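You operate a simulated robot arm through the tools that you are given. There is no shell and no other tool. Be economical: measure what you need, move in short steps, check, and stop when the job is done.

The job below is to be done with a simulated robot arm. You get a single attempt, and the scene is never put back.

## Task
Bin the dip with the earliest date and put the latest one in the well with the blue dot.
Fine: shut the bin lid again.

The check looks at the end state, three seconds after you hand in, the way a careful person would. Anything else that was tipped, shoved, dropped, spilled or broken makes it a failure. A push-on lid holds only when it is set on centred and level and pressed home; a screw cap is set on level and turned clockwise until tight.

## Robot
A 6-joint arm with a two-finger parallel gripper, fixed in place. Base frame: the origin is at the foot of the arm, x ahead of it, y to its left, z up; the work surface is at about z = 900. Lengths are in mm, angles in rad, forces in N, time in s.
With the tool pointing down near the work surface it reaches from about 240 to 660 mm from the base axis. Its first joint turns from -1.152 to 1.152 rad. Payload 2.9 kg.
Tool frame: the origin (TCP) lies between the finger pads and is the grasp point; the fingertips stand 30 mm ahead of it; z points along the fingers, y is the line along which they close. The gripper opens to 110 mm. The fingers are 20 mm wide and 10 mm thick; the gripper's body (48 by 112 mm) begins 55 mm behind the TCP.
Orientation is that of the tool frame in the base frame, as a unit quaternion [x, y, z, w]. With the fingers straight down and closing along the base's y, the tool's x points along the base's -x, its y along +y and its z along -z.

## Interface
- The arm moves only by the tool arm_command. Its argument "increments" is a list of rows, each a list of 7 numbers: the shift along the base's x, y, z in units of 500 mm (1.0 is 500 mm), then the turn, a rotation vector about the base's x, y, z in units of 180 degrees (1.0 is 180 degrees), then the gripper command, from -1 (fully open) to 1 (shut), values between in proportion. In form: [[dx, dy, dz, ax, ay, az, fingers], ...]. A call has 1 to 10 rows; each row is the pose to reach, as a shift and turn from the pose commanded when the call began. A call with a number of a shift or a turn outside -1 to 1 is refused whole. Rows are played at 5 a second. More than 50 mm and 0.15 rad between two rows, or a gripper value outside its range, and nothing of the call is played. A pose out of reach is approached as far as the arm can. The call stops where the force on the tool passes 40 N (or 10 N more than at its start, if that is more) or the arm is blocked; 0.2 s more then pass. Each finger travels about 108 mm/s and halts on what it meets, pressing with about 33 N; the grip force reading is that of the motor and also rises with nothing between the fingers. The clock runs only during rows and for 0.2 s after the last one: add rows that repeat a pose to give the fingers time. It gives the time, the measured TCP pose, the force on the tool (base axes), the opening and the grip force at its end, in the units of the frame above (readings bear some noise), with the torque about the TCP (base axes, N m) and any sound that the robot's microphone picked up.
- Cameras (640 x 400 px; columns grow to the right, rows downward): "scene" is fixed at [67.3, 428.5, 1397.9]; the picture's right is [-0.84, -0.54, 0.00], its down [-0.29, 0.45, -0.85] and it looks along [0.46, -0.71, -0.53] (base axes); focal length 312 px, centre (320, 200). "wrist" rides on the gripper at [72, 17, -103] in the tool frame; the picture's right is [-0.23, 0.97, 0.00], its down [-0.76, -0.18, -0.62] and it looks along [-0.61, -0.14, 0.78] (tool axes); focal length 222 px, centre (320, 200). There is no depth. A picture from a camera that has moved, and an enlarged one, comes with that camera's place and axes in the base frame and with its lens. The place of the scene camera against the robot may be out by one fixed shift of up to 12 mm in any direction.
- capture(camera): a new picture of that camera. No time passes.
- zoom(camera, box): a new picture of the part [left, top, right, bottom] of that camera's present view, enlarged. No time passes.
- close_job(): hands the job in; it is judged then, once.

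Work in short steps. Places have to be worked out from the pictures, the camera data and where the tool is seen: move nearer, look again, correct. Check each grasp and each placing, and mend what went wrong. You have 120 turns and 84 pictures in all, those below and enlarged ones among them. Open the gripper and draw the arm clear of the work before you hand the job in, unless the task says otherwise; then end with one line.

The tools are called after ">>>" by a JSON object that holds its "fn" and its "kwargs". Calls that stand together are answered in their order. arm_command: Moves the arm, as the interface text tells. Its arguments: {"type":"object","properties":{"increments":{"type":"array","items":{"type":"array","items":{"type":"number"}}}},"required":["increments"]} The other tools are called the same way: capture (camera) takes a picture; zoom (camera, box) takes an enlarged picture of a part of a camera's view; close_job () hands the job in.

At the start:

```text
time: 0.0
tool_pos: [468.0, 119.2, 1200.0]
ee_rot: [0.0, 1.0, 0.0, -0.001]
wrist_force: [0.6, 0.2, -0.4]
ft_torque: [0.01, -0.01, 0.0]
gripper_width: 109.8
grasp_force: 0.0
```

scene: 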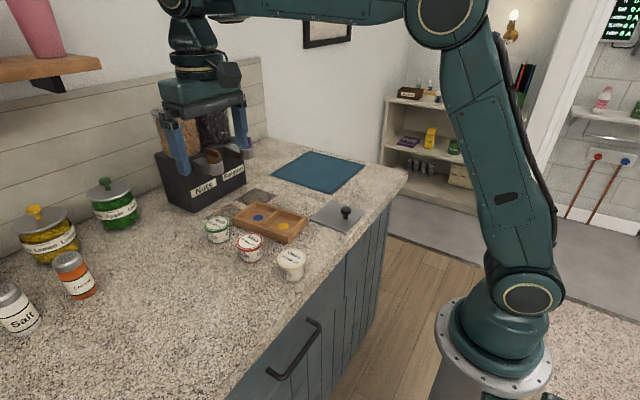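
wrist: 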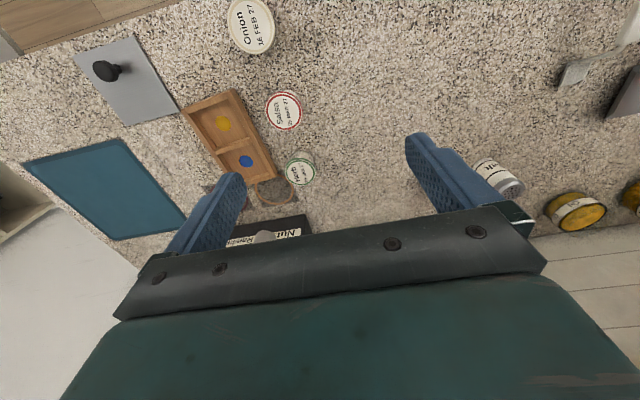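

The wrist view shows three dips, a wooden tray with two wells and a grey plate with a knob (probably the bin lid). I zoom in on the labels and the bin area.

>>> {"fn": "zoom", "kwargs": {"camera": "wrist", "box": [220, 0, 340, 75]}}

>>> {"fn": "zoom", "kwargs": {"camera": "wrist", "box": [230, 80, 342, 200]}}

>>> {"fn": "zoom", "kwargs": {"camera": "scene", "box": [180, 150, 380, 290]}}

>>> {"fn": "zoom", "kwargs": {"camera": "wrist", "box": [20, 20, 220, 245]}}

```text
5.33 times, centred on (280, 38) of wrist
camera zoom: at [394.5, 135.7, 1302.7], right [0.23, 0.97, 0.0], down [0.76, -0.18, 0.62], along [0.61, -0.14, -0.78], focal length 1185 px, centre (533, 1067)
```

zoom: 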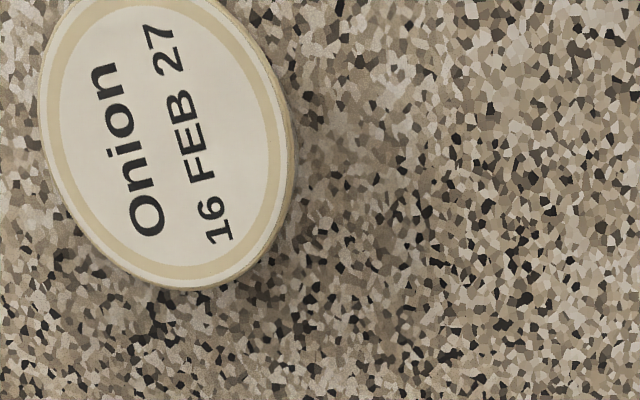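

```text
3.33 times, centred on (286, 140) of wrist
camera zoom: at [394.5, 135.7, 1302.7], right [0.23, 0.97, 0.0], down [0.76, -0.18, 0.62], along [0.61, -0.14, -0.78], focal length 740 px, centre (433, 400)
```

zoom: 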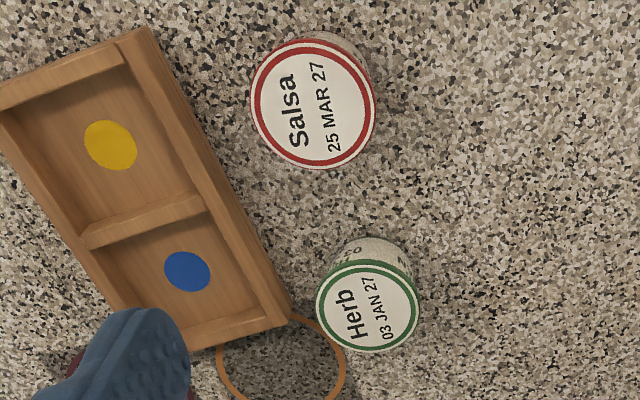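

```text
2.86 times, centred on (280, 220) of scene
camera zoom: at [67.3, 428.5, 1397.9], right [-0.84, -0.54, 0.0], down [-0.29, 0.45, -0.85], along [0.46, -0.71, -0.53], focal length 891 px, centre (434, 143)
```

zoom: 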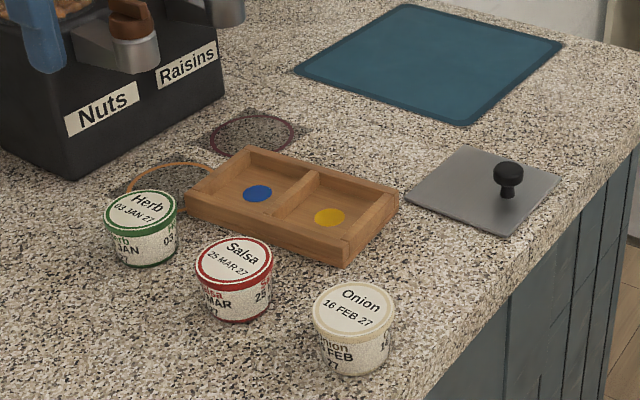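

```text
1.78 times, centred on (120, 132) of wrist
camera zoom: at [394.5, 135.7, 1302.7], right [0.23, 0.97, 0.0], down [0.76, -0.18, 0.62], along [0.61, -0.14, -0.78], focal length 395 px, centre (676, 320)
```

zoom: 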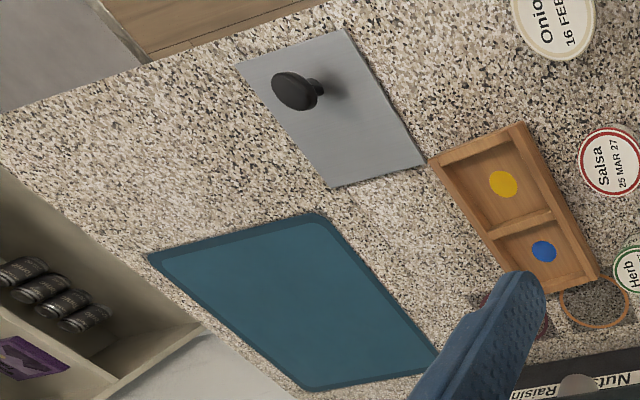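

Herb (03 JAN) goes in the bin and Salsa (25 MAR) goes in the blue well. The grey plate spans about x 349–458 and y −240 to −131, with its knob near (379,−182). I move closer to see how it opens.

>>> {"fn": "arm_command", "kwargs": {"increments": [[-0.02, -0.08, -0.02, 0, 0, 0, -1], [-0.04, -0.16, -0.04, 0, 0, 0, -1], [-0.06, -0.24, -0.06, 0, 0, 0, -1], [-0.08, -0.32, -0.08, 0, 0, 0, -1], [-0.1, -0.4, -0.1, 0, 0, 0, -1], [-0.12, -0.48, -0.12, 0, 0, 0, -1], [-0.14, -0.54, -0.16, 0, 0, 0, -1], [-0.16, -0.6, -0.22, 0, 0, 0, -1]]}}

>>> {"fn": "capture", "kwargs": {"camera": "wrist"}}

>>> {"fn": "zoom", "kwargs": {"camera": "scene", "box": [290, 180, 400, 250]}}

```text
time: 1.8
tool_pos: [388.6, -184.0, 1093.0]
ee_rot: [0.0, 1.0, 0.001, 0.001]
wrist_force: [0.1, 0.2, -0.4]
ft_torque: [0.0, 0.0, 0.0]
gripper_width: 110.2
grasp_force: 0.1
```

```text
77 pictures are left
camera wrist: at [314.0, -167.0, 1195.3], right [0.23, 0.97, 0.0], down [0.76, -0.18, 0.62], along [0.61, -0.14, -0.78], focal length 222 px, centre (320, 200)
```

wrist: 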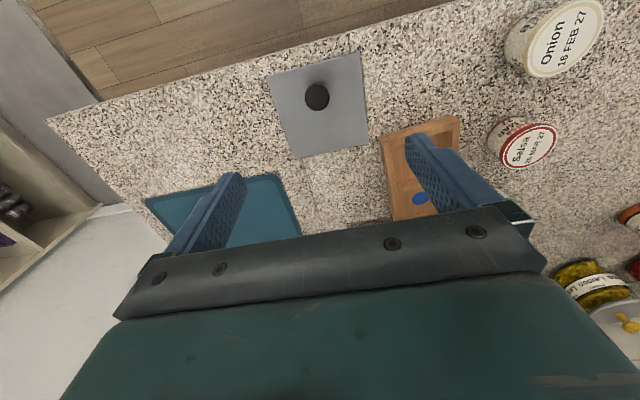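

```text
5.71 times, centred on (345, 215) of scene
camera zoom: at [67.3, 428.5, 1397.9], right [-0.84, -0.54, 0.0], down [-0.29, 0.45, -0.85], along [0.46, -0.71, -0.53], focal length 1782 px, centre (177, 114)
```

zoom: 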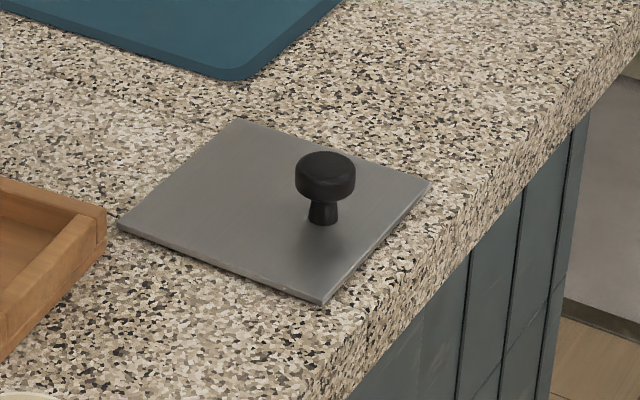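

The lid is a thin plate lying on the counter with an off-centre knob. I zoom in to get the plate and knob geometry.

>>> {"fn": "zoom", "kwargs": {"camera": "wrist", "box": [250, 40, 390, 170]}}

```text
3.08 times, centred on (320, 105) of wrist
camera zoom: at [314.0, -167.0, 1195.3], right [0.23, 0.97, 0.0], down [0.76, -0.18, 0.62], along [0.61, -0.14, -0.78], focal length 684 px, centre (320, 492)
```

zoom: 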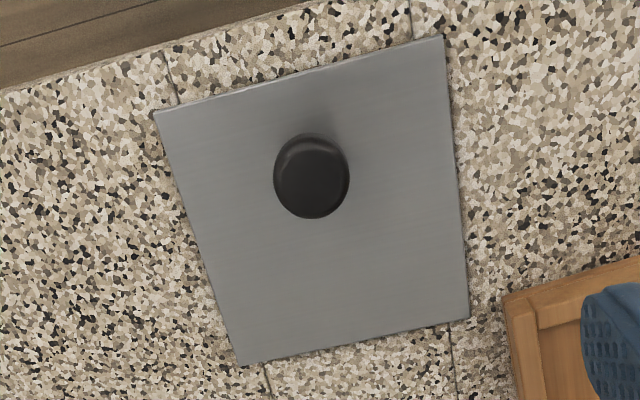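

The knob head is about 27 mm across at (377,−184), with its top near z 938. I descend above it with partly closed fingers.

>>> {"fn": "arm_command", "kwargs": {"increments": [[-0.011, 0, -0.09, 0, 0, 0, 0.0], [-0.022, 0, -0.18, 0, 0, 0, 0.0], [-0.022, 0, -0.2, 0, 0, 0, 0.0], [-0.022, 0, -0.2, 0, 0, 0, 0.0]]}}

>>> {"fn": "capture", "kwargs": {"camera": "wrist"}}

>>> {"fn": "zoom", "kwargs": {"camera": "scene", "box": [270, 140, 430, 250]}}

```text
time: 2.8
tool_pos: [375.9, -182.4, 990.4]
ee_rot: [0.0, 1.0, 0.0, 0.0]
wrist_force: [-0.6, -0.2, -0.7]
ft_torque: [0.03, -0.03, 0.02]
gripper_width: 55.1
grasp_force: 0.0
```

```text
74 pictures are left
camera wrist: at [303.2, -164.7, 1093.4], right [0.23, 0.97, 0.0], down [0.76, -0.18, 0.62], along [0.61, -0.14, -0.78], focal length 222 px, centre (320, 200)
```

wrist: 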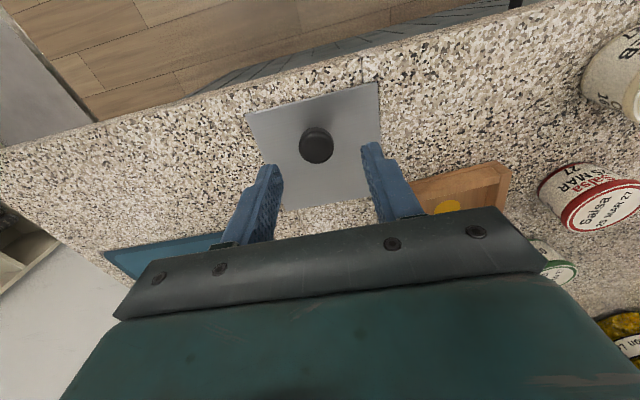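

```text
3.64 times, centred on (350, 195) of scene
camera zoom: at [67.3, 428.5, 1397.9], right [-0.84, -0.54, 0.0], down [-0.29, 0.45, -0.85], along [0.46, -0.71, -0.53], focal length 1134 px, centre (211, 218)
```

zoom: 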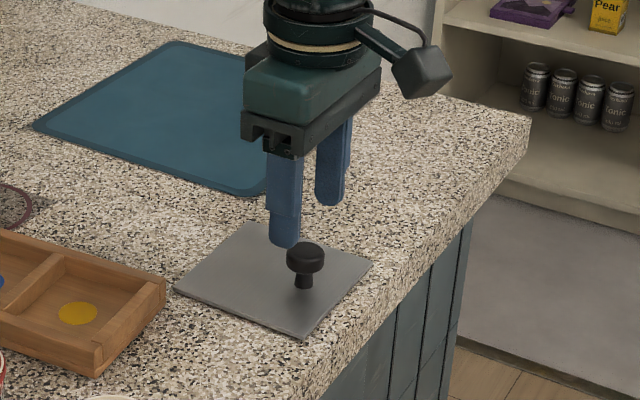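

Knob estimated at (374,−183); the tool is well centred. I descend to grasp height and close.

>>> {"fn": "arm_command", "kwargs": {"increments": [[-0.002, -0.001, -0.05, 0, 0, 0, 0.0], [-0.002, -0.001, -0.09, 0, 0, 0, 0.0], [-0.002, -0.001, -0.09, 0, 0, 0, 0.4], [-0.002, -0.001, -0.09, 0, 0, 0, 0.7], [-0.002, -0.001, -0.09, 0, 0, 0, 0.7]]}}

>>> {"fn": "zoom", "kwargs": {"camera": "scene", "box": [270, 140, 430, 250]}}

```text
time: 4.0
tool_pos: [374.7, -184.1, 945.5]
ee_rot: [0.005, 1.0, -0.003, 0.0]
wrist_force: [0.6, -36.1, -10.2]
ft_torque: [-0.14, -1.13, -0.13]
gripper_width: 29.8
grasp_force: 44.7
```

```text
3.64 times, centred on (350, 195) of scene
camera zoom: at [67.4, 427.5, 1398.3], right [-0.84, -0.54, 0.0], down [-0.29, 0.45, -0.85], along [0.46, -0.71, -0.53], focal length 1134 px, centre (211, 218)
```

zoom: 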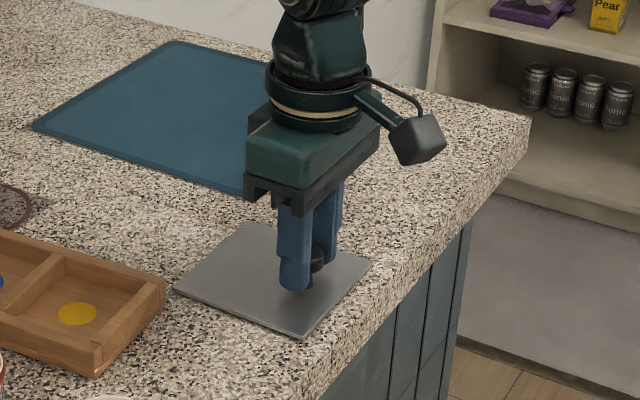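

Gripped with a side force of −36 N, so the tool sits slightly too far +y of a knob that can't shift sideways. I ease the tool in −y to relieve it.

>>> {"fn": "arm_command", "kwargs": {"increments": [[0, -0.002, 0, 0, 0, 0, 0.7], [0, -0.004, 0, 0, 0, 0, 0.7]]}}

```text
time: 4.6
tool_pos: [375.6, -185.0, 944.8]
ee_rot: [0.002, 1.0, -0.002, 0.0]
wrist_force: [-0.4, -24.7, 10.7]
ft_torque: [-0.42, -0.19, -0.28]
gripper_width: 29.9
grasp_force: 45.9
```

>>> {"fn": "arm_command", "kwargs": {"increments": [[0, -0.004, 0, 0, 0, 0, 0.7], [0, -0.008, 0, 0, 0, 0, 0.7]]}}

```text
time: 5.2
tool_pos: [377.0, -185.3, 945.9]
ee_rot: [-0.003, 1.0, 0.002, 0.0]
wrist_force: [0.5, 7.1, 18.9]
ft_torque: [0.0, -0.55, -0.12]
gripper_width: 29.9
grasp_force: 45.0
```

Side force is mostly gone. I lift a little to see whether the lid is loose or hinged.

>>> {"fn": "arm_command", "kwargs": {"increments": [[0, 0, 0.006, 0, 0, 0, 0.7], [0, 0, 0.012, 0, 0, 0, 0.7], [0, 0, 0.02, 0, 0, 0, 0.7]]}}

>>> {"fn": "zoom", "kwargs": {"camera": "scene", "box": [290, 170, 400, 250]}}

>>> {"fn": "capture", "kwargs": {"camera": "wrist"}}

```text
time: 6.0
tool_pos: [374.2, -184.9, 953.1]
ee_rot: [-0.002, 1.0, 0.003, -0.004]
wrist_force: [-0.7, 18.9, -31.0]
ft_torque: [0.24, 0.33, 0.07]
gripper_width: 30.2
grasp_force: 45.3
```

```text
5.00 times, centred on (345, 210) of scene
camera zoom: at [67.7, 428.8, 1397.8], right [-0.84, -0.54, 0.0], down [-0.29, 0.45, -0.85], along [0.46, -0.71, -0.53], focal length 1560 px, centre (195, 150)
```

zoom: 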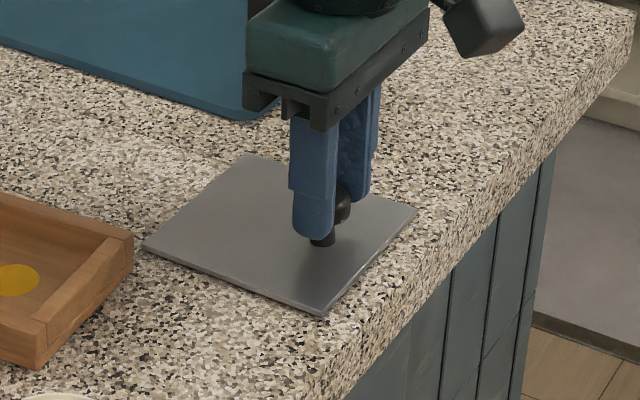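

```text
70 pictures are left
camera wrist: at [302.2, -169.2, 1056.3], right [0.22, 0.97, 0.0], down [0.77, -0.18, 0.61], along [0.6, -0.13, -0.79], focal length 222 px, centre (320, 200)
```

wrist: 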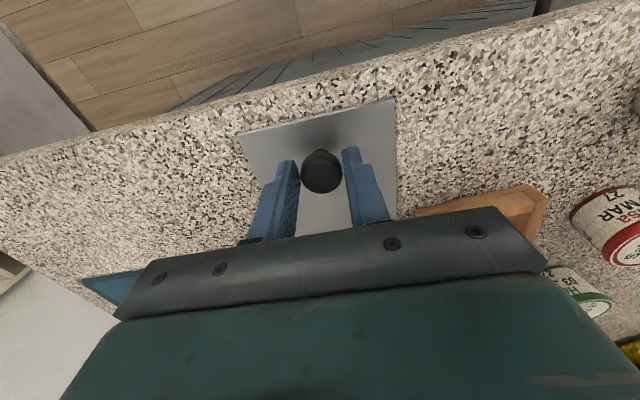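

The fingers slid up about 8 mm while the plate stayed flat, so the lid didn't lift with around 31 N. The offset knob could mean a sliding lid, so I go back down and test a small +x push.

>>> {"fn": "arm_command", "kwargs": {"increments": [[0, 0, -0.01, 0, 0, 0, 0.7], [0, 0, -0.014, 0, 0, 0, 0.7], [0.006, 0, -0.014, 0, 0, 0, 0.7], [0.012, 0, -0.014, 0, 0, 0, 0.7], [0.018, 0, -0.014, 0, 0, 0, 0.7]]}}

>>> {"fn": "zoom", "kwargs": {"camera": "scene", "box": [290, 170, 400, 250]}}

```text
time: 7.2
tool_pos: [385.0, -184.6, 948.6]
ee_rot: [-0.004, 1.0, 0.002, 0.001]
wrist_force: [-0.4, 30.3, 32.0]
ft_torque: [0.57, -0.22, 0.13]
gripper_width: 29.9
grasp_force: 45.0
```

```text
5.00 times, centred on (345, 210) of scene
camera zoom: at [66.9, 429.5, 1397.6], right [-0.84, -0.54, 0.0], down [-0.29, 0.45, -0.85], along [0.46, -0.71, -0.53], focal length 1560 px, centre (195, 150)
```

zoom: 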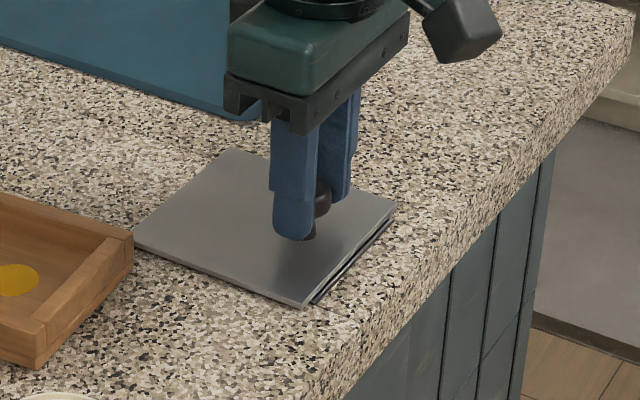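

The lid slides freely along +x. I relieve the y and z strain, then slide on in steps.

>>> {"fn": "arm_command", "kwargs": {"increments": [[0, 0.004, 0.004, 0, 0, 0, 0.7], [0, 0.006, 0.008, 0, 0, 0, 0.7], [0.02, 0.006, 0.008, 0, 0, 0, 0.7], [0.04, 0.006, 0.008, 0, 0, 0, 0.7]]}}

```text
time: 8.2
tool_pos: [402.4, -184.9, 950.5]
ee_rot: [0.0, 1.0, 0.001, -0.004]
wrist_force: [-0.1, 10.1, -30.4]
ft_torque: [0.09, 0.44, 0.05]
gripper_width: 29.9
grasp_force: 45.0
```

>>> {"fn": "arm_command", "kwargs": {"increments": [[0.01, 0.001, -0.004, 0, 0, 0, 0.7], [0.03, 0.001, -0.004, 0, 0, 0, 0.7], [0.05, 0.001, -0.004, 0, 0, 0, 0.7], [0.07, 0.001, -0.004, 0, 0, 0, 0.7], [0.09, 0.001, -0.004, 0, 0, 0, 0.7], [0.11, 0.001, -0.004, 0, 0, 0, 0.7]]}}

>>> {"fn": "capture", "kwargs": {"camera": "scene"}}

>>> {"fn": "capture", "kwargs": {"camera": "wrist"}}

```text
time: 9.6
tool_pos: [458.6, -185.0, 950.0]
ee_rot: [0.0, 1.0, 0.0, -0.001]
wrist_force: [-0.5, 5.4, -13.8]
ft_torque: [0.04, 0.85, -0.14]
gripper_width: 29.8
grasp_force: 45.1
```

```text
68 pictures are left
```

scene: 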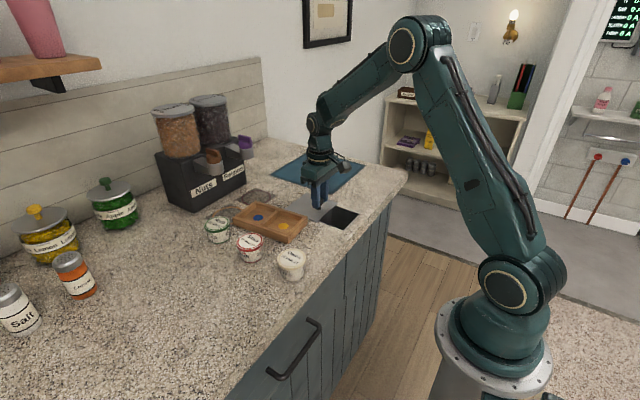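

```text
67 pictures are left
camera wrist: at [385.9, -168.0, 1052.9], right [0.23, 0.97, 0.0], down [0.76, -0.18, 0.62], along [0.61, -0.14, -0.78], focal length 222 px, centre (320, 200)
```

wrist: 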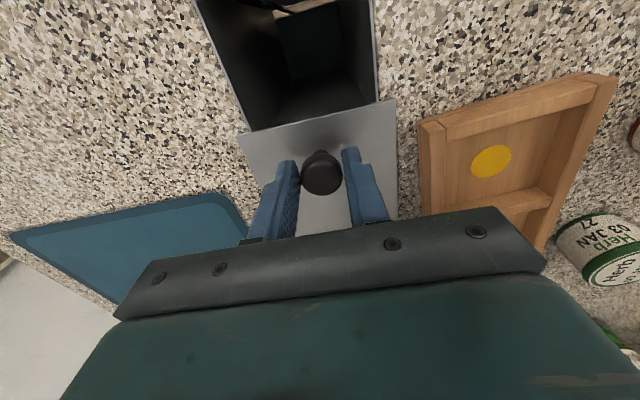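

The bin opening is visible. I slide on a bit further to clear it fully.

>>> {"fn": "arm_command", "kwargs": {"increments": [[0.014, 0, -0.003, 0, 0, 0, 0.7], [0.028, 0, -0.003, 0, 0, 0, 0.7], [0.04, 0, -0.003, 0, 0, 0, 0.7]]}}

```text
time: 10.4
tool_pos: [476.0, -184.9, 949.2]
ee_rot: [0.003, 1.0, 0.0, -0.002]
wrist_force: [-29.9, -0.3, 9.8]
ft_torque: [-0.01, 0.5, 0.02]
gripper_width: 29.8
grasp_force: 45.0
```

The lid has reached its end stop after about 100 mm. I release the knob and rise.

>>> {"fn": "arm_command", "kwargs": {"increments": [[-0.006, 0, 0, 0, 0, 0, 0.7], [-0.006, 0, 0, 0, 0, 0, 0.3], [-0.006, 0, 0, 0, 0, 0, 0.0], [-0.006, 0, 0.08, 0, 0, 0, 0.0], [-0.006, 0, 0.16, 0, 0, 0, 0.0], [-0.006, 0, 0.24, 0, 0, 0, 0.0], [-0.06, 0, 0.3, 0, 0, 0, 0.0], [-0.12, 0, 0.3, 0, 0, 0, 0.0]]}}

>>> {"fn": "capture", "kwargs": {"camera": "wrist"}}

>>> {"fn": "zoom", "kwargs": {"camera": "scene", "box": [190, 150, 390, 280]}}

```text
time: 12.2
tool_pos: [418.3, -185.0, 1099.8]
ee_rot: [0.0, 1.0, 0.001, -0.001]
wrist_force: [0.7, 0.4, 0.4]
ft_torque: [-0.03, -0.01, 0.01]
gripper_width: 55.2
grasp_force: 0.0
```

```text
66 pictures are left
camera wrist: at [345.0, -167.3, 1203.2], right [0.23, 0.97, 0.0], down [0.76, -0.18, 0.62], along [0.61, -0.14, -0.78], focal length 222 px, centre (320, 200)
```

wrist: 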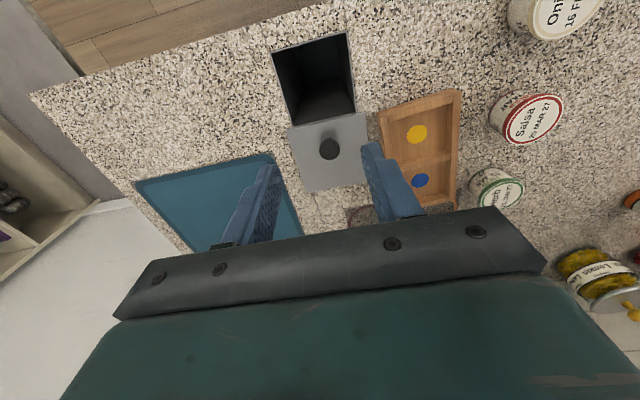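

```text
3.08 times, centred on (290, 215) of scene
camera zoom: at [67.3, 428.5, 1397.9], right [-0.84, -0.54, 0.0], down [-0.29, 0.45, -0.85], along [0.46, -0.71, -0.53], focal length 960 px, centre (412, 154)
```

zoom: 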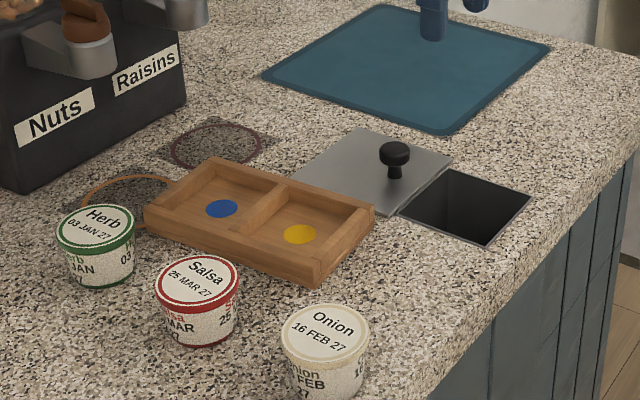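

The bin opening is about x 359–446, y −231 to −140, and the lid is parked. I move over towards the Herb tub to measure it and the clearances around it.

>>> {"fn": "arm_command", "kwargs": {"increments": [[0.035, 0.067, 0, 0, 0, 0, -0.6], [0.07, 0.134, 0, 0, 0, 0, -0.6], [0.105, 0.2, 0, 0, 0, 0, -0.6], [0.14, 0.267, 0, 0, 0, 0, -0.6], [0.175, 0.334, 0, 0, 0, 0, -0.6], [0.21, 0.4, 0, 0, 0, 0, -0.6], [0.244, 0.468, 0, 0, 0, 0, -0.6], [0.244, 0.468, 0, 0, 0, 0, -0.6]]}}

>>> {"fn": "capture", "kwargs": {"camera": "wrist"}}

```text
time: 14.0
tool_pos: [542.8, 49.6, 1098.4]
ee_rot: [0.0, 1.0, 0.0, 0.0]
wrist_force: [-0.3, 0.0, -0.1]
ft_torque: [0.02, -0.01, -0.01]
gripper_width: 88.0
grasp_force: 0.0
```

```text
64 pictures are left
camera wrist: at [469.4, 66.2, 1201.4], right [0.23, 0.97, 0.0], down [0.76, -0.18, 0.62], along [0.61, -0.14, -0.78], focal length 222 px, centre (320, 200)
```

wrist: 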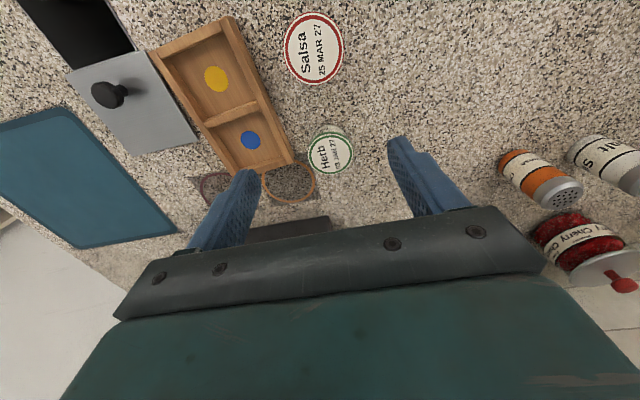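

>>> {"fn": "zoom", "kwargs": {"camera": "wrist", "box": [270, 0, 390, 200]}}

>>> {"fn": "zoom", "kwargs": {"camera": "scene", "box": [190, 190, 320, 290]}}

>>> {"fn": "zoom", "kwargs": {"camera": "wrist", "box": [140, 10, 300, 210]}}

```text
2.00 times, centred on (330, 100) of wrist
camera zoom: at [469.4, 66.2, 1201.4], right [0.23, 0.97, 0.0], down [0.76, -0.18, 0.62], along [0.61, -0.14, -0.78], focal length 444 px, centre (300, 400)
```

zoom: 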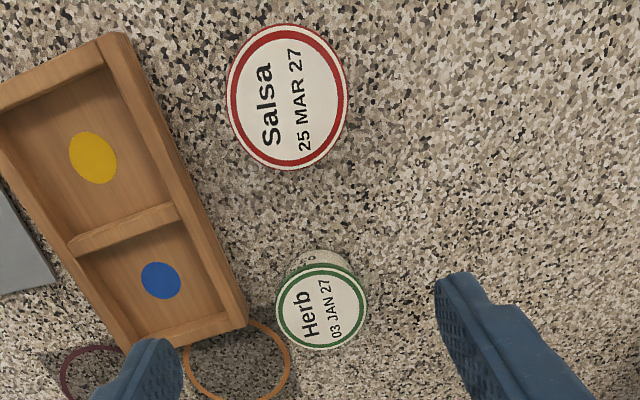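

```text
4.00 times, centred on (255, 240) of scene
camera zoom: at [67.3, 428.5, 1397.9], right [-0.84, -0.54, 0.0], down [-0.29, 0.45, -0.85], along [0.46, -0.71, -0.53], focal length 1248 px, centre (580, 40)
```

zoom: 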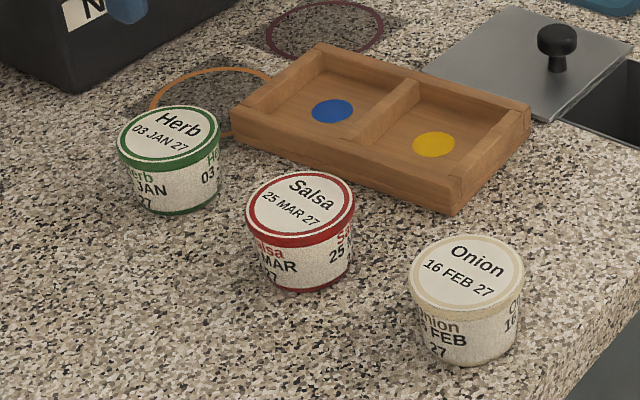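

```text
2.00 times, centred on (220, 110) of wrist
camera zoom: at [469.4, 66.2, 1201.4], right [0.23, 0.97, 0.0], down [0.76, -0.18, 0.62], along [0.61, -0.14, -0.78], focal length 444 px, centre (520, 380)
```

zoom: 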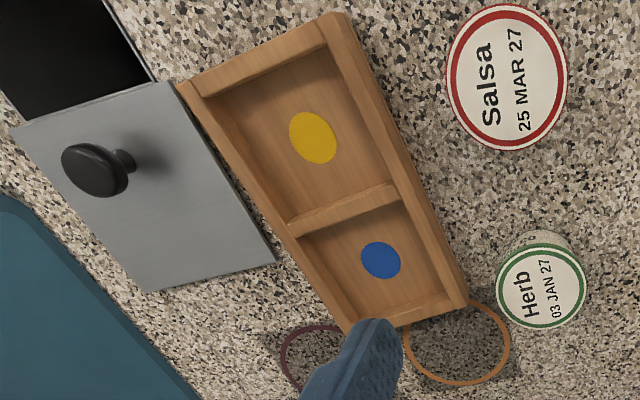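

Triangulating the two views puts Herb at (597.5,51) with its top near z 947, Salsa at (487,57.5) and the blue dot at (574,−57). I move above Herb and lower part way.

>>> {"fn": "arm_command", "kwargs": {"increments": [[0.055, 0.003, 0, 0, 0, 0, -0.6], [0.109, 0.003, 0, 0, 0, 0, -0.6], [0.109, 0.003, -0.08, 0, 0, 0, -0.6], [0.109, 0.003, -0.16, 0, 0, 0, -0.6], [0.109, 0.003, -0.196, 0, 0, 0, -0.6], [0.109, 0.003, -0.196, 0, 0, 0, -0.6]]}}

>>> {"fn": "capture", "kwargs": {"camera": "wrist"}}

>>> {"fn": "zoom", "kwargs": {"camera": "scene", "box": [170, 140, 310, 270]}}

```text
time: 15.4
tool_pos: [596.1, 52.2, 1001.3]
ee_rot: [0.0, 1.0, 0.0, -0.001]
wrist_force: [-0.7, 0.7, -0.3]
ft_torque: [-0.02, -0.01, 0.01]
gripper_width: 88.1
grasp_force: 0.1
```

```text
60 pictures are left
camera wrist: at [522.4, 69.0, 1103.8], right [0.23, 0.97, 0.0], down [0.76, -0.18, 0.62], along [0.61, -0.14, -0.78], focal length 222 px, centre (320, 200)
```

wrist: 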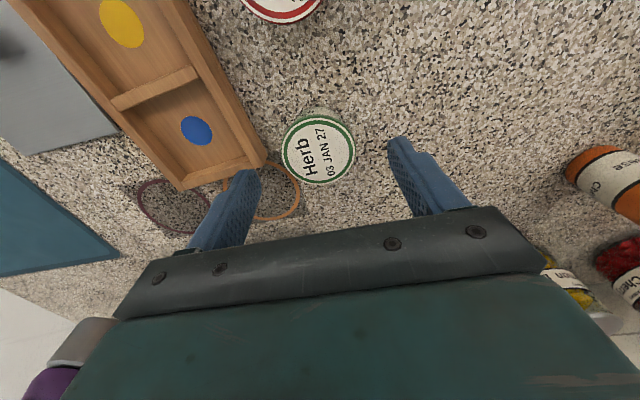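

```text
3.08 times, centred on (240, 205) of scene
camera zoom: at [67.3, 428.5, 1397.9], right [-0.84, -0.54, 0.0], down [-0.29, 0.45, -0.85], along [0.46, -0.71, -0.53], focal length 960 px, centre (566, 185)
```

zoom: 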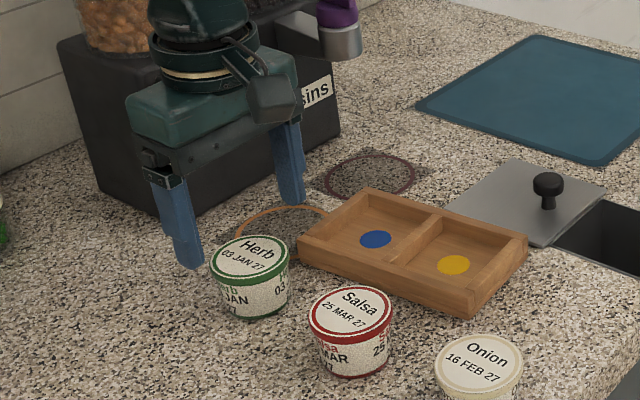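

Herb now reads (597.5,51.3), well aligned. I lower and close gently on the rim.

>>> {"fn": "arm_command", "kwargs": {"increments": [[0.002, -0.001, -0.05, 0, 0, 0, -0.6], [0.002, -0.001, -0.094, 0, 0, 0, -0.6], [0.002, -0.001, -0.094, 0, 0, 0, -0.2], [0.002, -0.001, -0.094, 0, 0, 0, 0.1], [0.002, -0.001, -0.094, 0, 0, 0, 0.1]]}}

>>> {"fn": "capture", "kwargs": {"camera": "wrist"}}

>>> {"fn": "zoom", "kwargs": {"camera": "scene", "box": [170, 160, 310, 270]}}

```text
time: 16.6
tool_pos: [596.7, 51.8, 952.6]
ee_rot: [-0.001, 1.0, -0.001, -0.001]
wrist_force: [0.1, -1.1, 0.5]
ft_torque: [-0.02, -0.02, -0.03]
gripper_width: 57.3
grasp_force: 33.4
```

```text
58 pictures are left
camera wrist: at [524.1, 67.6, 1055.7], right [0.23, 0.97, 0.0], down [0.76, -0.18, 0.62], along [0.61, -0.14, -0.78], focal length 222 px, centre (320, 200)
```

wrist: 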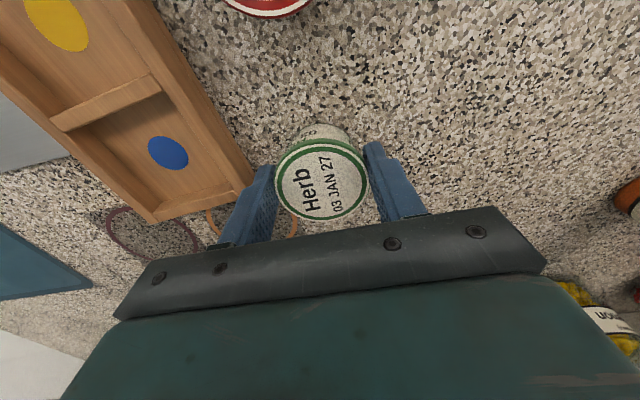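

```text
3.64 times, centred on (240, 215) of scene
camera zoom: at [67.3, 428.5, 1397.9], right [-0.84, -0.54, 0.0], down [-0.29, 0.45, -0.85], along [0.46, -0.71, -0.53], focal length 1134 px, centre (611, 146)
```

zoom: 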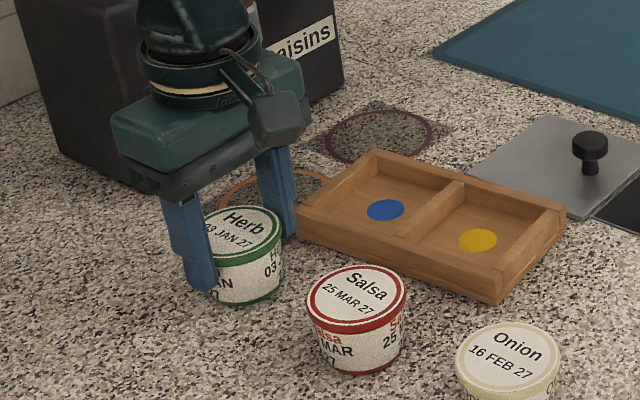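

Herb is gripped on its rim (57.3 mm, 33 N). I lift it.

>>> {"fn": "arm_command", "kwargs": {"increments": [[0, 0, 0.04, 0, 0, 0, 0.1], [0, 0, 0.1, 0, 0, 0, 0.1], [0, 0, 0.18, 0, 0, 0, 0.1], [0, 0, 0.24, 0, 0, 0, 0.1]]}}

>>> {"fn": "capture", "kwargs": {"camera": "scene"}}

```text
time: 17.6
tool_pos: [595.2, 49.1, 1074.3]
ee_rot: [0.001, 1.0, 0.0, 0.0]
wrist_force: [-0.1, 0.7, 0.6]
ft_torque: [0.01, -0.03, 0.0]
gripper_width: 49.5
grasp_force: 0.1
```

```text
56 pictures are left
```

scene: 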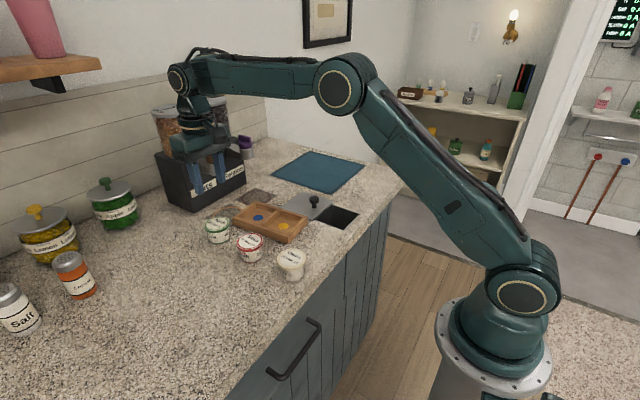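

The tub slipped out and is still standing. I check its position, then will regrip lower and firmer, since the grip force seems to grow with the close command.

>>> {"fn": "capture", "kwargs": {"camera": "wrist"}}

>>> {"fn": "zoom", "kwargs": {"camera": "scene", "box": [190, 200, 280, 270]}}

```text
55 pictures are left
camera wrist: at [522.4, 65.7, 1176.7], right [0.23, 0.97, 0.0], down [0.76, -0.18, 0.62], along [0.61, -0.14, -0.78], focal length 222 px, centre (320, 200)
```

wrist: 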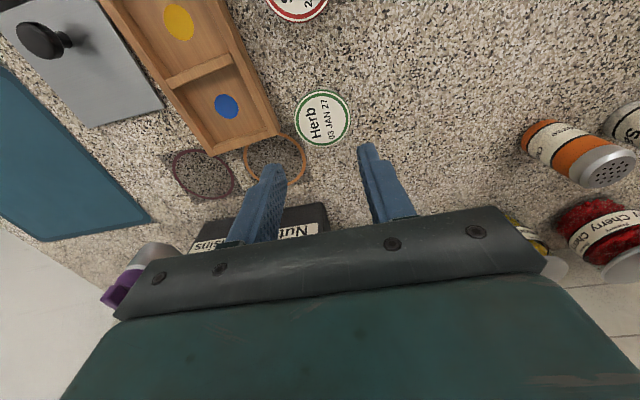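

```text
5.71 times, centred on (235, 235) of scene
camera zoom: at [67.3, 428.5, 1397.9], right [-0.84, -0.54, 0.0], down [-0.29, 0.45, -0.85], along [0.46, -0.71, -0.53], focal length 1782 px, centre (806, 0)
```

zoom: 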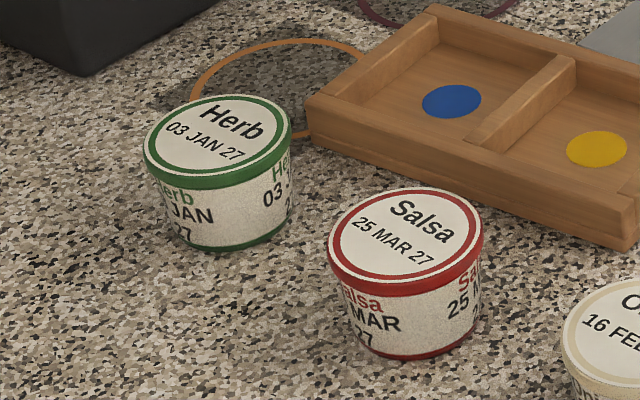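

Herb hasn't moved. I regrip with the TCP at about z 938 and a full-close command.

>>> {"fn": "arm_command", "kwargs": {"increments": [[0, 0, -0.02, 0, 0, 0, -0.6], [0, 0, -0.04, 0, 0, 0, -0.6], [0, 0, -0.12, 0, 0, 0, -0.6], [0, 0, -0.2, 0, 0, 0, -0.6], [0, 0, -0.268, 0, 0, 0, -0.6], [0, 0, -0.268, 0, 0, 0, -0.2], [0, 0, -0.268, 0, 0, 0, 0.3], [0, 0, -0.268, 0, 0, 0, 0.8], [0, 0, -0.268, 0, 0, 0, 0.8]]}}

```text
time: 19.6
tool_pos: [596.1, 49.5, 938.3]
ee_rot: [0.001, 1.0, 0.0, 0.0]
wrist_force: [0.4, 0.2, 0.5]
ft_torque: [0.04, 0.03, -0.05]
gripper_width: 57.2
grasp_force: 33.1
```

Gripped at 57.2 mm. I lift slowly and check.

>>> {"fn": "arm_command", "kwargs": {"increments": [[0, 0, 0.004, 0, 0, 0, 0.8], [0, 0, 0.01, 0, 0, 0, 0.8], [0, 0, 0.018, 0, 0, 0, 0.8], [0, 0, 0.028, 0, 0, 0, 0.8], [0, 0, 0.04, 0, 0, 0, 0.8]]}}

>>> {"fn": "zoom", "kwargs": {"camera": "scene", "box": [170, 160, 310, 270]}}

```text
time: 20.8
tool_pos: [595.6, 49.6, 959.3]
ee_rot: [0.0, 1.0, 0.0, 0.0]
wrist_force: [0.4, 0.4, -1.4]
ft_torque: [0.01, 0.0, 0.01]
gripper_width: 56.9
grasp_force: 33.5
```

```text
3.64 times, centred on (240, 215) of scene
camera zoom: at [67.3, 428.5, 1397.9], right [-0.84, -0.54, 0.0], down [-0.29, 0.45, -0.85], along [0.46, -0.71, -0.53], focal length 1134 px, centre (611, 146)
```

zoom: 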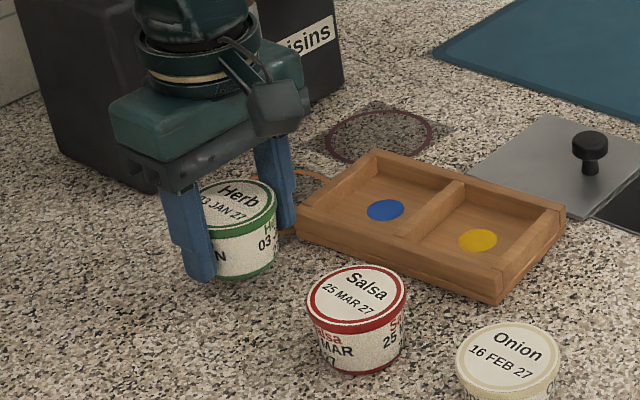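

The tub is held this time. I raise it and carry it towards the bin.

>>> {"fn": "arm_command", "kwargs": {"increments": [[0, 0, 0.03, 0, 0, 0, 0.8], [0, 0, 0.07, 0, 0, 0, 0.8], [0, 0, 0.11, 0, 0, 0, 0.8], [-0.02, -0.024, 0.13, 0, 0, 0, 0.8], [-0.06, -0.073, 0.13, 0, 0, 0, 0.8], [-0.11, -0.134, 0.13, 0, 0, 0, 0.8], [-0.16, -0.195, 0.13, 0, 0, 0, 0.8], [-0.2, -0.244, 0.13, 0, 0, 0, 0.8]]}}

>>> {"fn": "capture", "kwargs": {"camera": "wrist"}}

```text
time: 22.6
tool_pos: [496.8, -73.0, 1024.9]
ee_rot: [0.0, 1.0, -0.001, 0.001]
wrist_force: [0.2, -0.1, -1.2]
ft_torque: [0.0, -0.01, -0.03]
gripper_width: 57.3
grasp_force: 32.9
```

```text
52 pictures are left
camera wrist: at [424.6, -55.3, 1126.9], right [0.23, 0.97, 0.0], down [0.76, -0.18, 0.62], along [0.61, -0.14, -0.78], focal length 222 px, centre (320, 200)
```

wrist: 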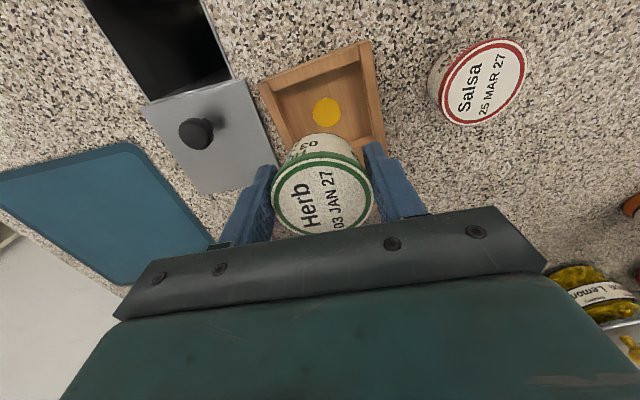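

Herb is held level. I continue over the bin opening at (403,−186).

>>> {"fn": "arm_command", "kwargs": {"increments": [[-0.03, -0.036, 0, 0, 0, 0, 0.8], [-0.08, -0.095, 0, 0, 0, 0, 0.8], [-0.13, -0.155, 0, 0, 0, 0, 0.8], [-0.17, -0.202, 0, 0, 0, 0, 0.8], [-0.188, -0.225, 0, 0, 0, 0, 0.8], [-0.188, -0.225, 0, 0, 0, 0, 0.8]]}}

>>> {"fn": "capture", "kwargs": {"camera": "wrist"}}

>>> {"fn": "zoom", "kwargs": {"camera": "scene", "box": [270, 130, 430, 250]}}

```text
time: 24.0
tool_pos: [405.5, -183.7, 1023.4]
ee_rot: [-0.001, 1.0, 0.0, -0.001]
wrist_force: [-0.2, 0.7, -1.7]
ft_torque: [0.01, 0.01, -0.02]
gripper_width: 57.2
grasp_force: 33.0
```

```text
51 pictures are left
camera wrist: at [331.5, -167.3, 1127.3], right [0.23, 0.97, 0.0], down [0.76, -0.18, 0.62], along [0.61, -0.14, -0.78], focal length 222 px, centre (320, 200)
```

wrist: 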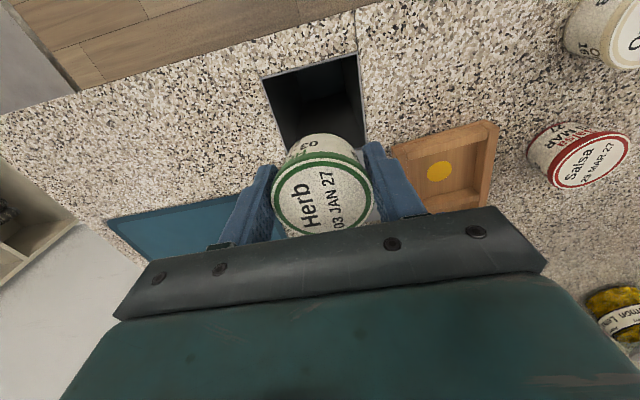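

```text
3.33 times, centred on (350, 190) of scene
camera zoom: at [67.3, 428.5, 1397.9], right [-0.84, -0.54, 0.0], down [-0.29, 0.45, -0.85], along [0.46, -0.71, -0.53], focal length 1040 px, centre (220, 233)
```

zoom: 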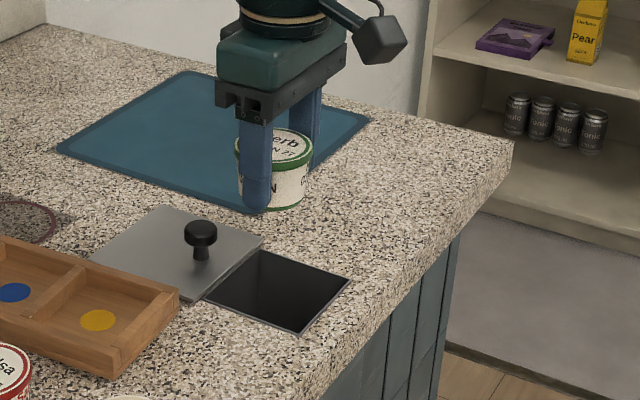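

Aligned over the opening. I lower to just above it for a check.

>>> {"fn": "arm_command", "kwargs": {"increments": [[-0.004, -0.004, -0.04, 0, 0, 0, 0.8], [-0.004, -0.004, -0.09, 0, 0, 0, 0.8], [-0.004, -0.004, -0.12, 0, 0, 0, 0.8], [-0.004, -0.004, -0.12, 0, 0, 0, 0.8]]}}

>>> {"fn": "capture", "kwargs": {"camera": "wrist"}}

>>> {"fn": "zoom", "kwargs": {"camera": "scene", "box": [290, 160, 400, 250]}}

```text
time: 25.0
tool_pos: [400.9, -186.3, 963.0]
ee_rot: [0.001, 1.0, 0.001, 0.001]
wrist_force: [-0.1, -0.6, -1.5]
ft_torque: [0.01, 0.01, 0.01]
gripper_width: 57.2
grasp_force: 32.7
```

```text
49 pictures are left
camera wrist: at [328.6, -169.0, 1065.8], right [0.23, 0.97, 0.0], down [0.76, -0.18, 0.62], along [0.61, -0.14, -0.78], focal length 222 px, centre (320, 200)
```

wrist: 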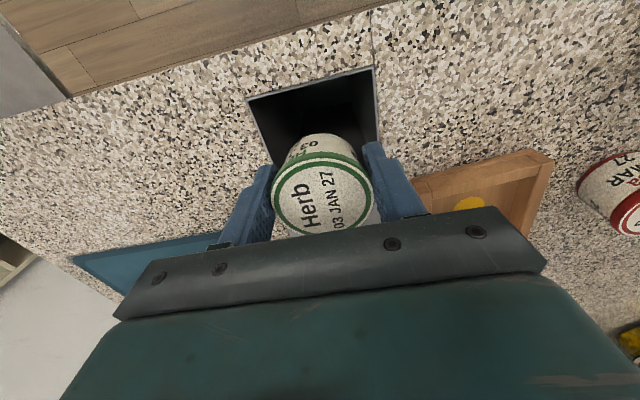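

```text
4.44 times, centred on (345, 205) of scene
camera zoom: at [67.3, 428.5, 1397.9], right [-0.84, -0.54, 0.0], down [-0.29, 0.45, -0.85], along [0.46, -0.71, -0.53], focal length 1386 px, centre (209, 178)
```

zoom: 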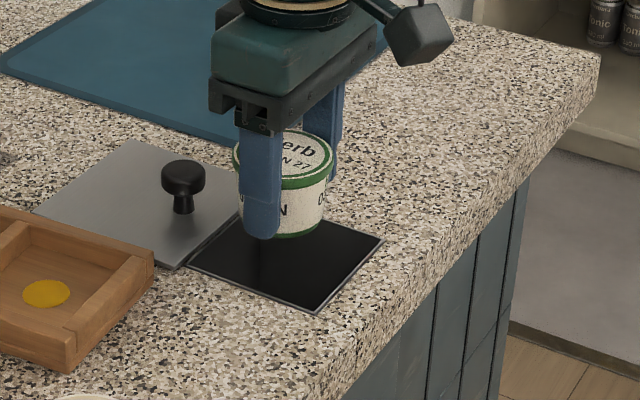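

Centred well. I lower until the fingertips are just above the counter (TCP ~937), release, and rise.

>>> {"fn": "arm_command", "kwargs": {"increments": [[0.002, 0, -0.03, 0, 0, 0, 0.8], [0.002, 0, -0.054, 0, 0, 0, 0.8], [0.002, 0, -0.054, 0, 0, 0, 0.8], [0.002, 0, -0.054, 0, 0, 0, -0.6], [0.002, 0, -0.054, 0, 0, 0, -0.6], [0.002, 0, -0.054, 0, 0, 0, -0.6], [0.002, 0, 0.04, 0, 0, 0, -0.6], [0.002, 0, 0.13, 0, 0, 0, -0.6]]}}

>>> {"fn": "capture", "kwargs": {"camera": "wrist"}}

>>> {"fn": "zoom", "kwargs": {"camera": "scene", "box": [190, 150, 400, 290]}}

```text
time: 26.8
tool_pos: [401.1, -185.1, 1027.5]
ee_rot: [0.0, 1.0, -0.001, 0.0]
wrist_force: [-0.8, -0.1, 0.2]
ft_torque: [0.0, 0.0, 0.02]
gripper_width: 87.9
grasp_force: 0.0
```

```text
47 pictures are left
camera wrist: at [327.7, -168.3, 1130.5], right [0.23, 0.97, 0.0], down [0.76, -0.18, 0.62], along [0.61, -0.14, -0.78], focal length 222 px, centre (320, 200)
```

wrist: 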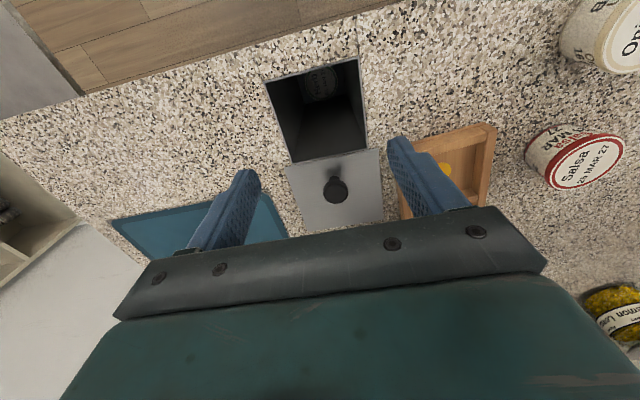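

```text
2.86 times, centred on (295, 220) of scene
camera zoom: at [67.3, 428.5, 1397.9], right [-0.84, -0.54, 0.0], down [-0.29, 0.45, -0.85], along [0.46, -0.71, -0.53], focal length 891 px, centre (391, 143)
```

zoom: 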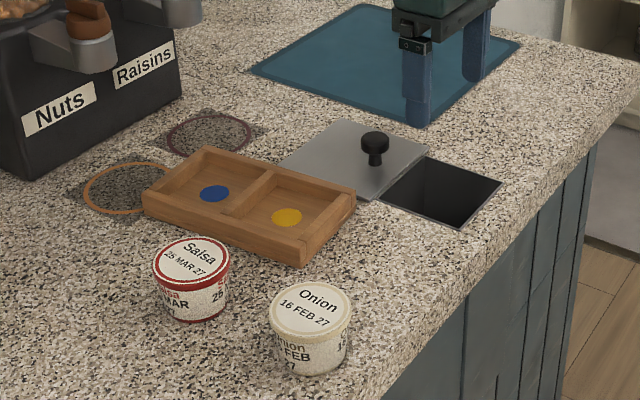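

Herb is down in the bin. Now I shut the lid: the knob is at about (471,−184), so I grasp it there.

>>> {"fn": "arm_command", "kwargs": {"increments": [[0.05, 0, 0, 0, 0, 0, -0.3], [0.1, 0, 0, 0, 0, 0, 0.0], [0.14, 0, -0.04, 0, 0, 0, 0.0], [0.14, 0, -0.11, 0, 0, 0, 0.0], [0.14, 0, -0.16, 0, 0, 0, 0.0], [0.14, 0, -0.16, 0, 0, 0, 0.4], [0.14, 0, -0.16, 0, 0, 0, 0.4], [0.14, 0, -0.16, 0, 0, 0, 0.5]]}}

>>> {"fn": "capture", "kwargs": {"camera": "wrist"}}

```text
time: 28.6
tool_pos: [472.3, -183.8, 950.6]
ee_rot: [0.001, 1.0, 0.0, 0.0]
wrist_force: [0.9, 1.4, -3.6]
ft_torque: [0.03, -0.3, 0.05]
gripper_width: 29.8
grasp_force: 44.8
```

```text
45 pictures are left
camera wrist: at [399.3, -168.2, 1054.3], right [0.23, 0.97, 0.0], down [0.76, -0.18, 0.62], along [0.61, -0.14, -0.78], focal length 222 px, centre (320, 200)
```

wrist: 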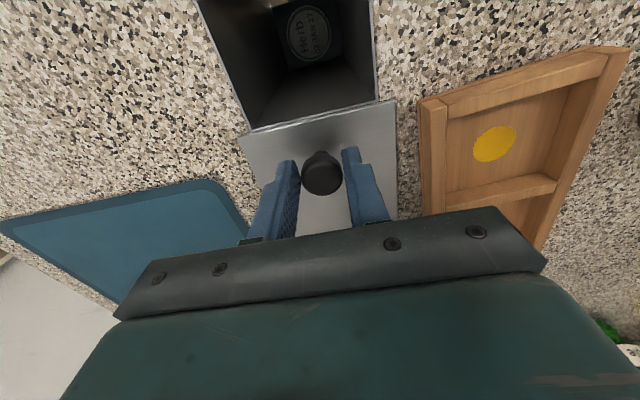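

Knob gripped with low side forces, and Herb is visible inside the bin. I slide the lid back in −x.

>>> {"fn": "arm_command", "kwargs": {"increments": [[-0.01, 0, 0, 0, 0, 0, 0.5], [-0.03, 0, 0, 0, 0, 0, 0.5], [-0.05, 0, 0, 0, 0, 0, 0.5], [-0.07, 0, 0, 0, 0, 0, 0.5], [-0.09, 0, 0, 0, 0, 0, 0.5], [-0.11, 0, 0, 0, 0, 0, 0.5], [-0.13, 0, 0, 0, 0, 0, 0.5], [-0.15, 0, 0, 0, 0, 0, 0.5], [-0.17, 0, 0, 0, 0, 0, 0.5]]}}

```text
time: 30.6
tool_pos: [388.5, -184.9, 949.0]
ee_rot: [-0.002, 1.0, 0.0, 0.001]
wrist_force: [0.5, 17.0, 31.8]
ft_torque: [0.35, -0.06, 0.07]
gripper_width: 29.9
grasp_force: 45.2
```

>>> {"fn": "arm_command", "kwargs": {"increments": [[-0.006, 0.002, 0.004, 0, 0, 0, 0.5], [-0.016, 0.003, 0.004, 0, 0, 0, 0.5], [-0.024, 0.003, 0.004, 0, 0, 0, 0.5], [-0.03, 0.003, 0.004, 0, 0, 0, 0.5], [-0.036, 0.003, 0.004, 0, 0, 0, 0.5]]}}

>>> {"fn": "zoom", "kwargs": {"camera": "scene", "box": [290, 180, 400, 250]}}

```text
time: 31.8
tool_pos: [371.3, -185.1, 949.8]
ee_rot: [0.001, 1.0, -0.001, 0.001]
wrist_force: [15.8, -8.8, -27.5]
ft_torque: [-0.11, -0.04, -0.04]
gripper_width: 30.2
grasp_force: 45.4
```

```text
5.71 times, centred on (345, 215) of scene
camera zoom: at [68.1, 428.1, 1398.0], right [-0.84, -0.54, 0.0], down [-0.29, 0.45, -0.85], along [0.46, -0.71, -0.53], focal length 1782 px, centre (177, 114)
```

zoom: 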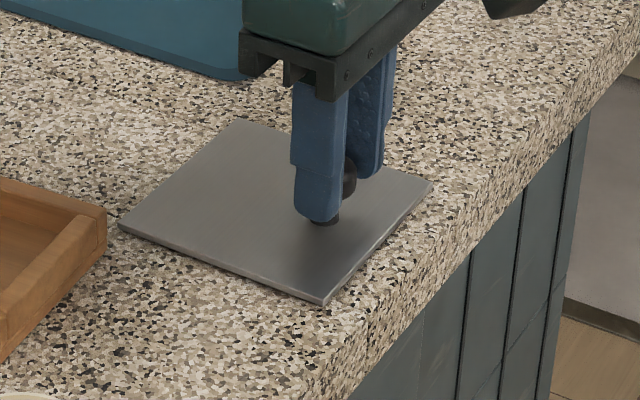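

The corners match the original closed picture and the end stop is felt. I release and rise.

>>> {"fn": "arm_command", "kwargs": {"increments": [[0.004, 0, -0.002, 0, 0, 0, 0.5], [0.004, 0, -0.002, 0, 0, 0, 0.2], [0.004, 0, -0.002, 0, 0, 0, 0.0], [0.004, 0, 0.06, 0, 0, 0, 0.0], [0.004, 0, 0.14, 0, 0, 0, 0.0], [0.004, 0, 0.22, 0, 0, 0, -0.3]]}}

>>> {"fn": "zoom", "kwargs": {"camera": "scene", "box": [290, 180, 400, 250]}}

```text
time: 33.2
tool_pos: [370.8, -181.5, 1060.8]
ee_rot: [0.001, 1.0, -0.001, 0.0]
wrist_force: [-0.1, -0.3, 0.6]
ft_torque: [0.01, 0.01, 0.03]
gripper_width: 71.5
grasp_force: 0.0
```

```text
5.71 times, centred on (345, 215) of scene
camera zoom: at [67.3, 428.5, 1397.9], right [-0.84, -0.54, 0.0], down [-0.29, 0.45, -0.85], along [0.46, -0.71, -0.53], focal length 1782 px, centre (177, 114)
```

zoom: 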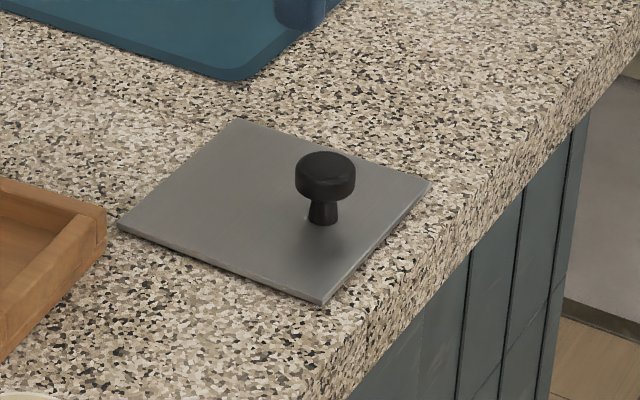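

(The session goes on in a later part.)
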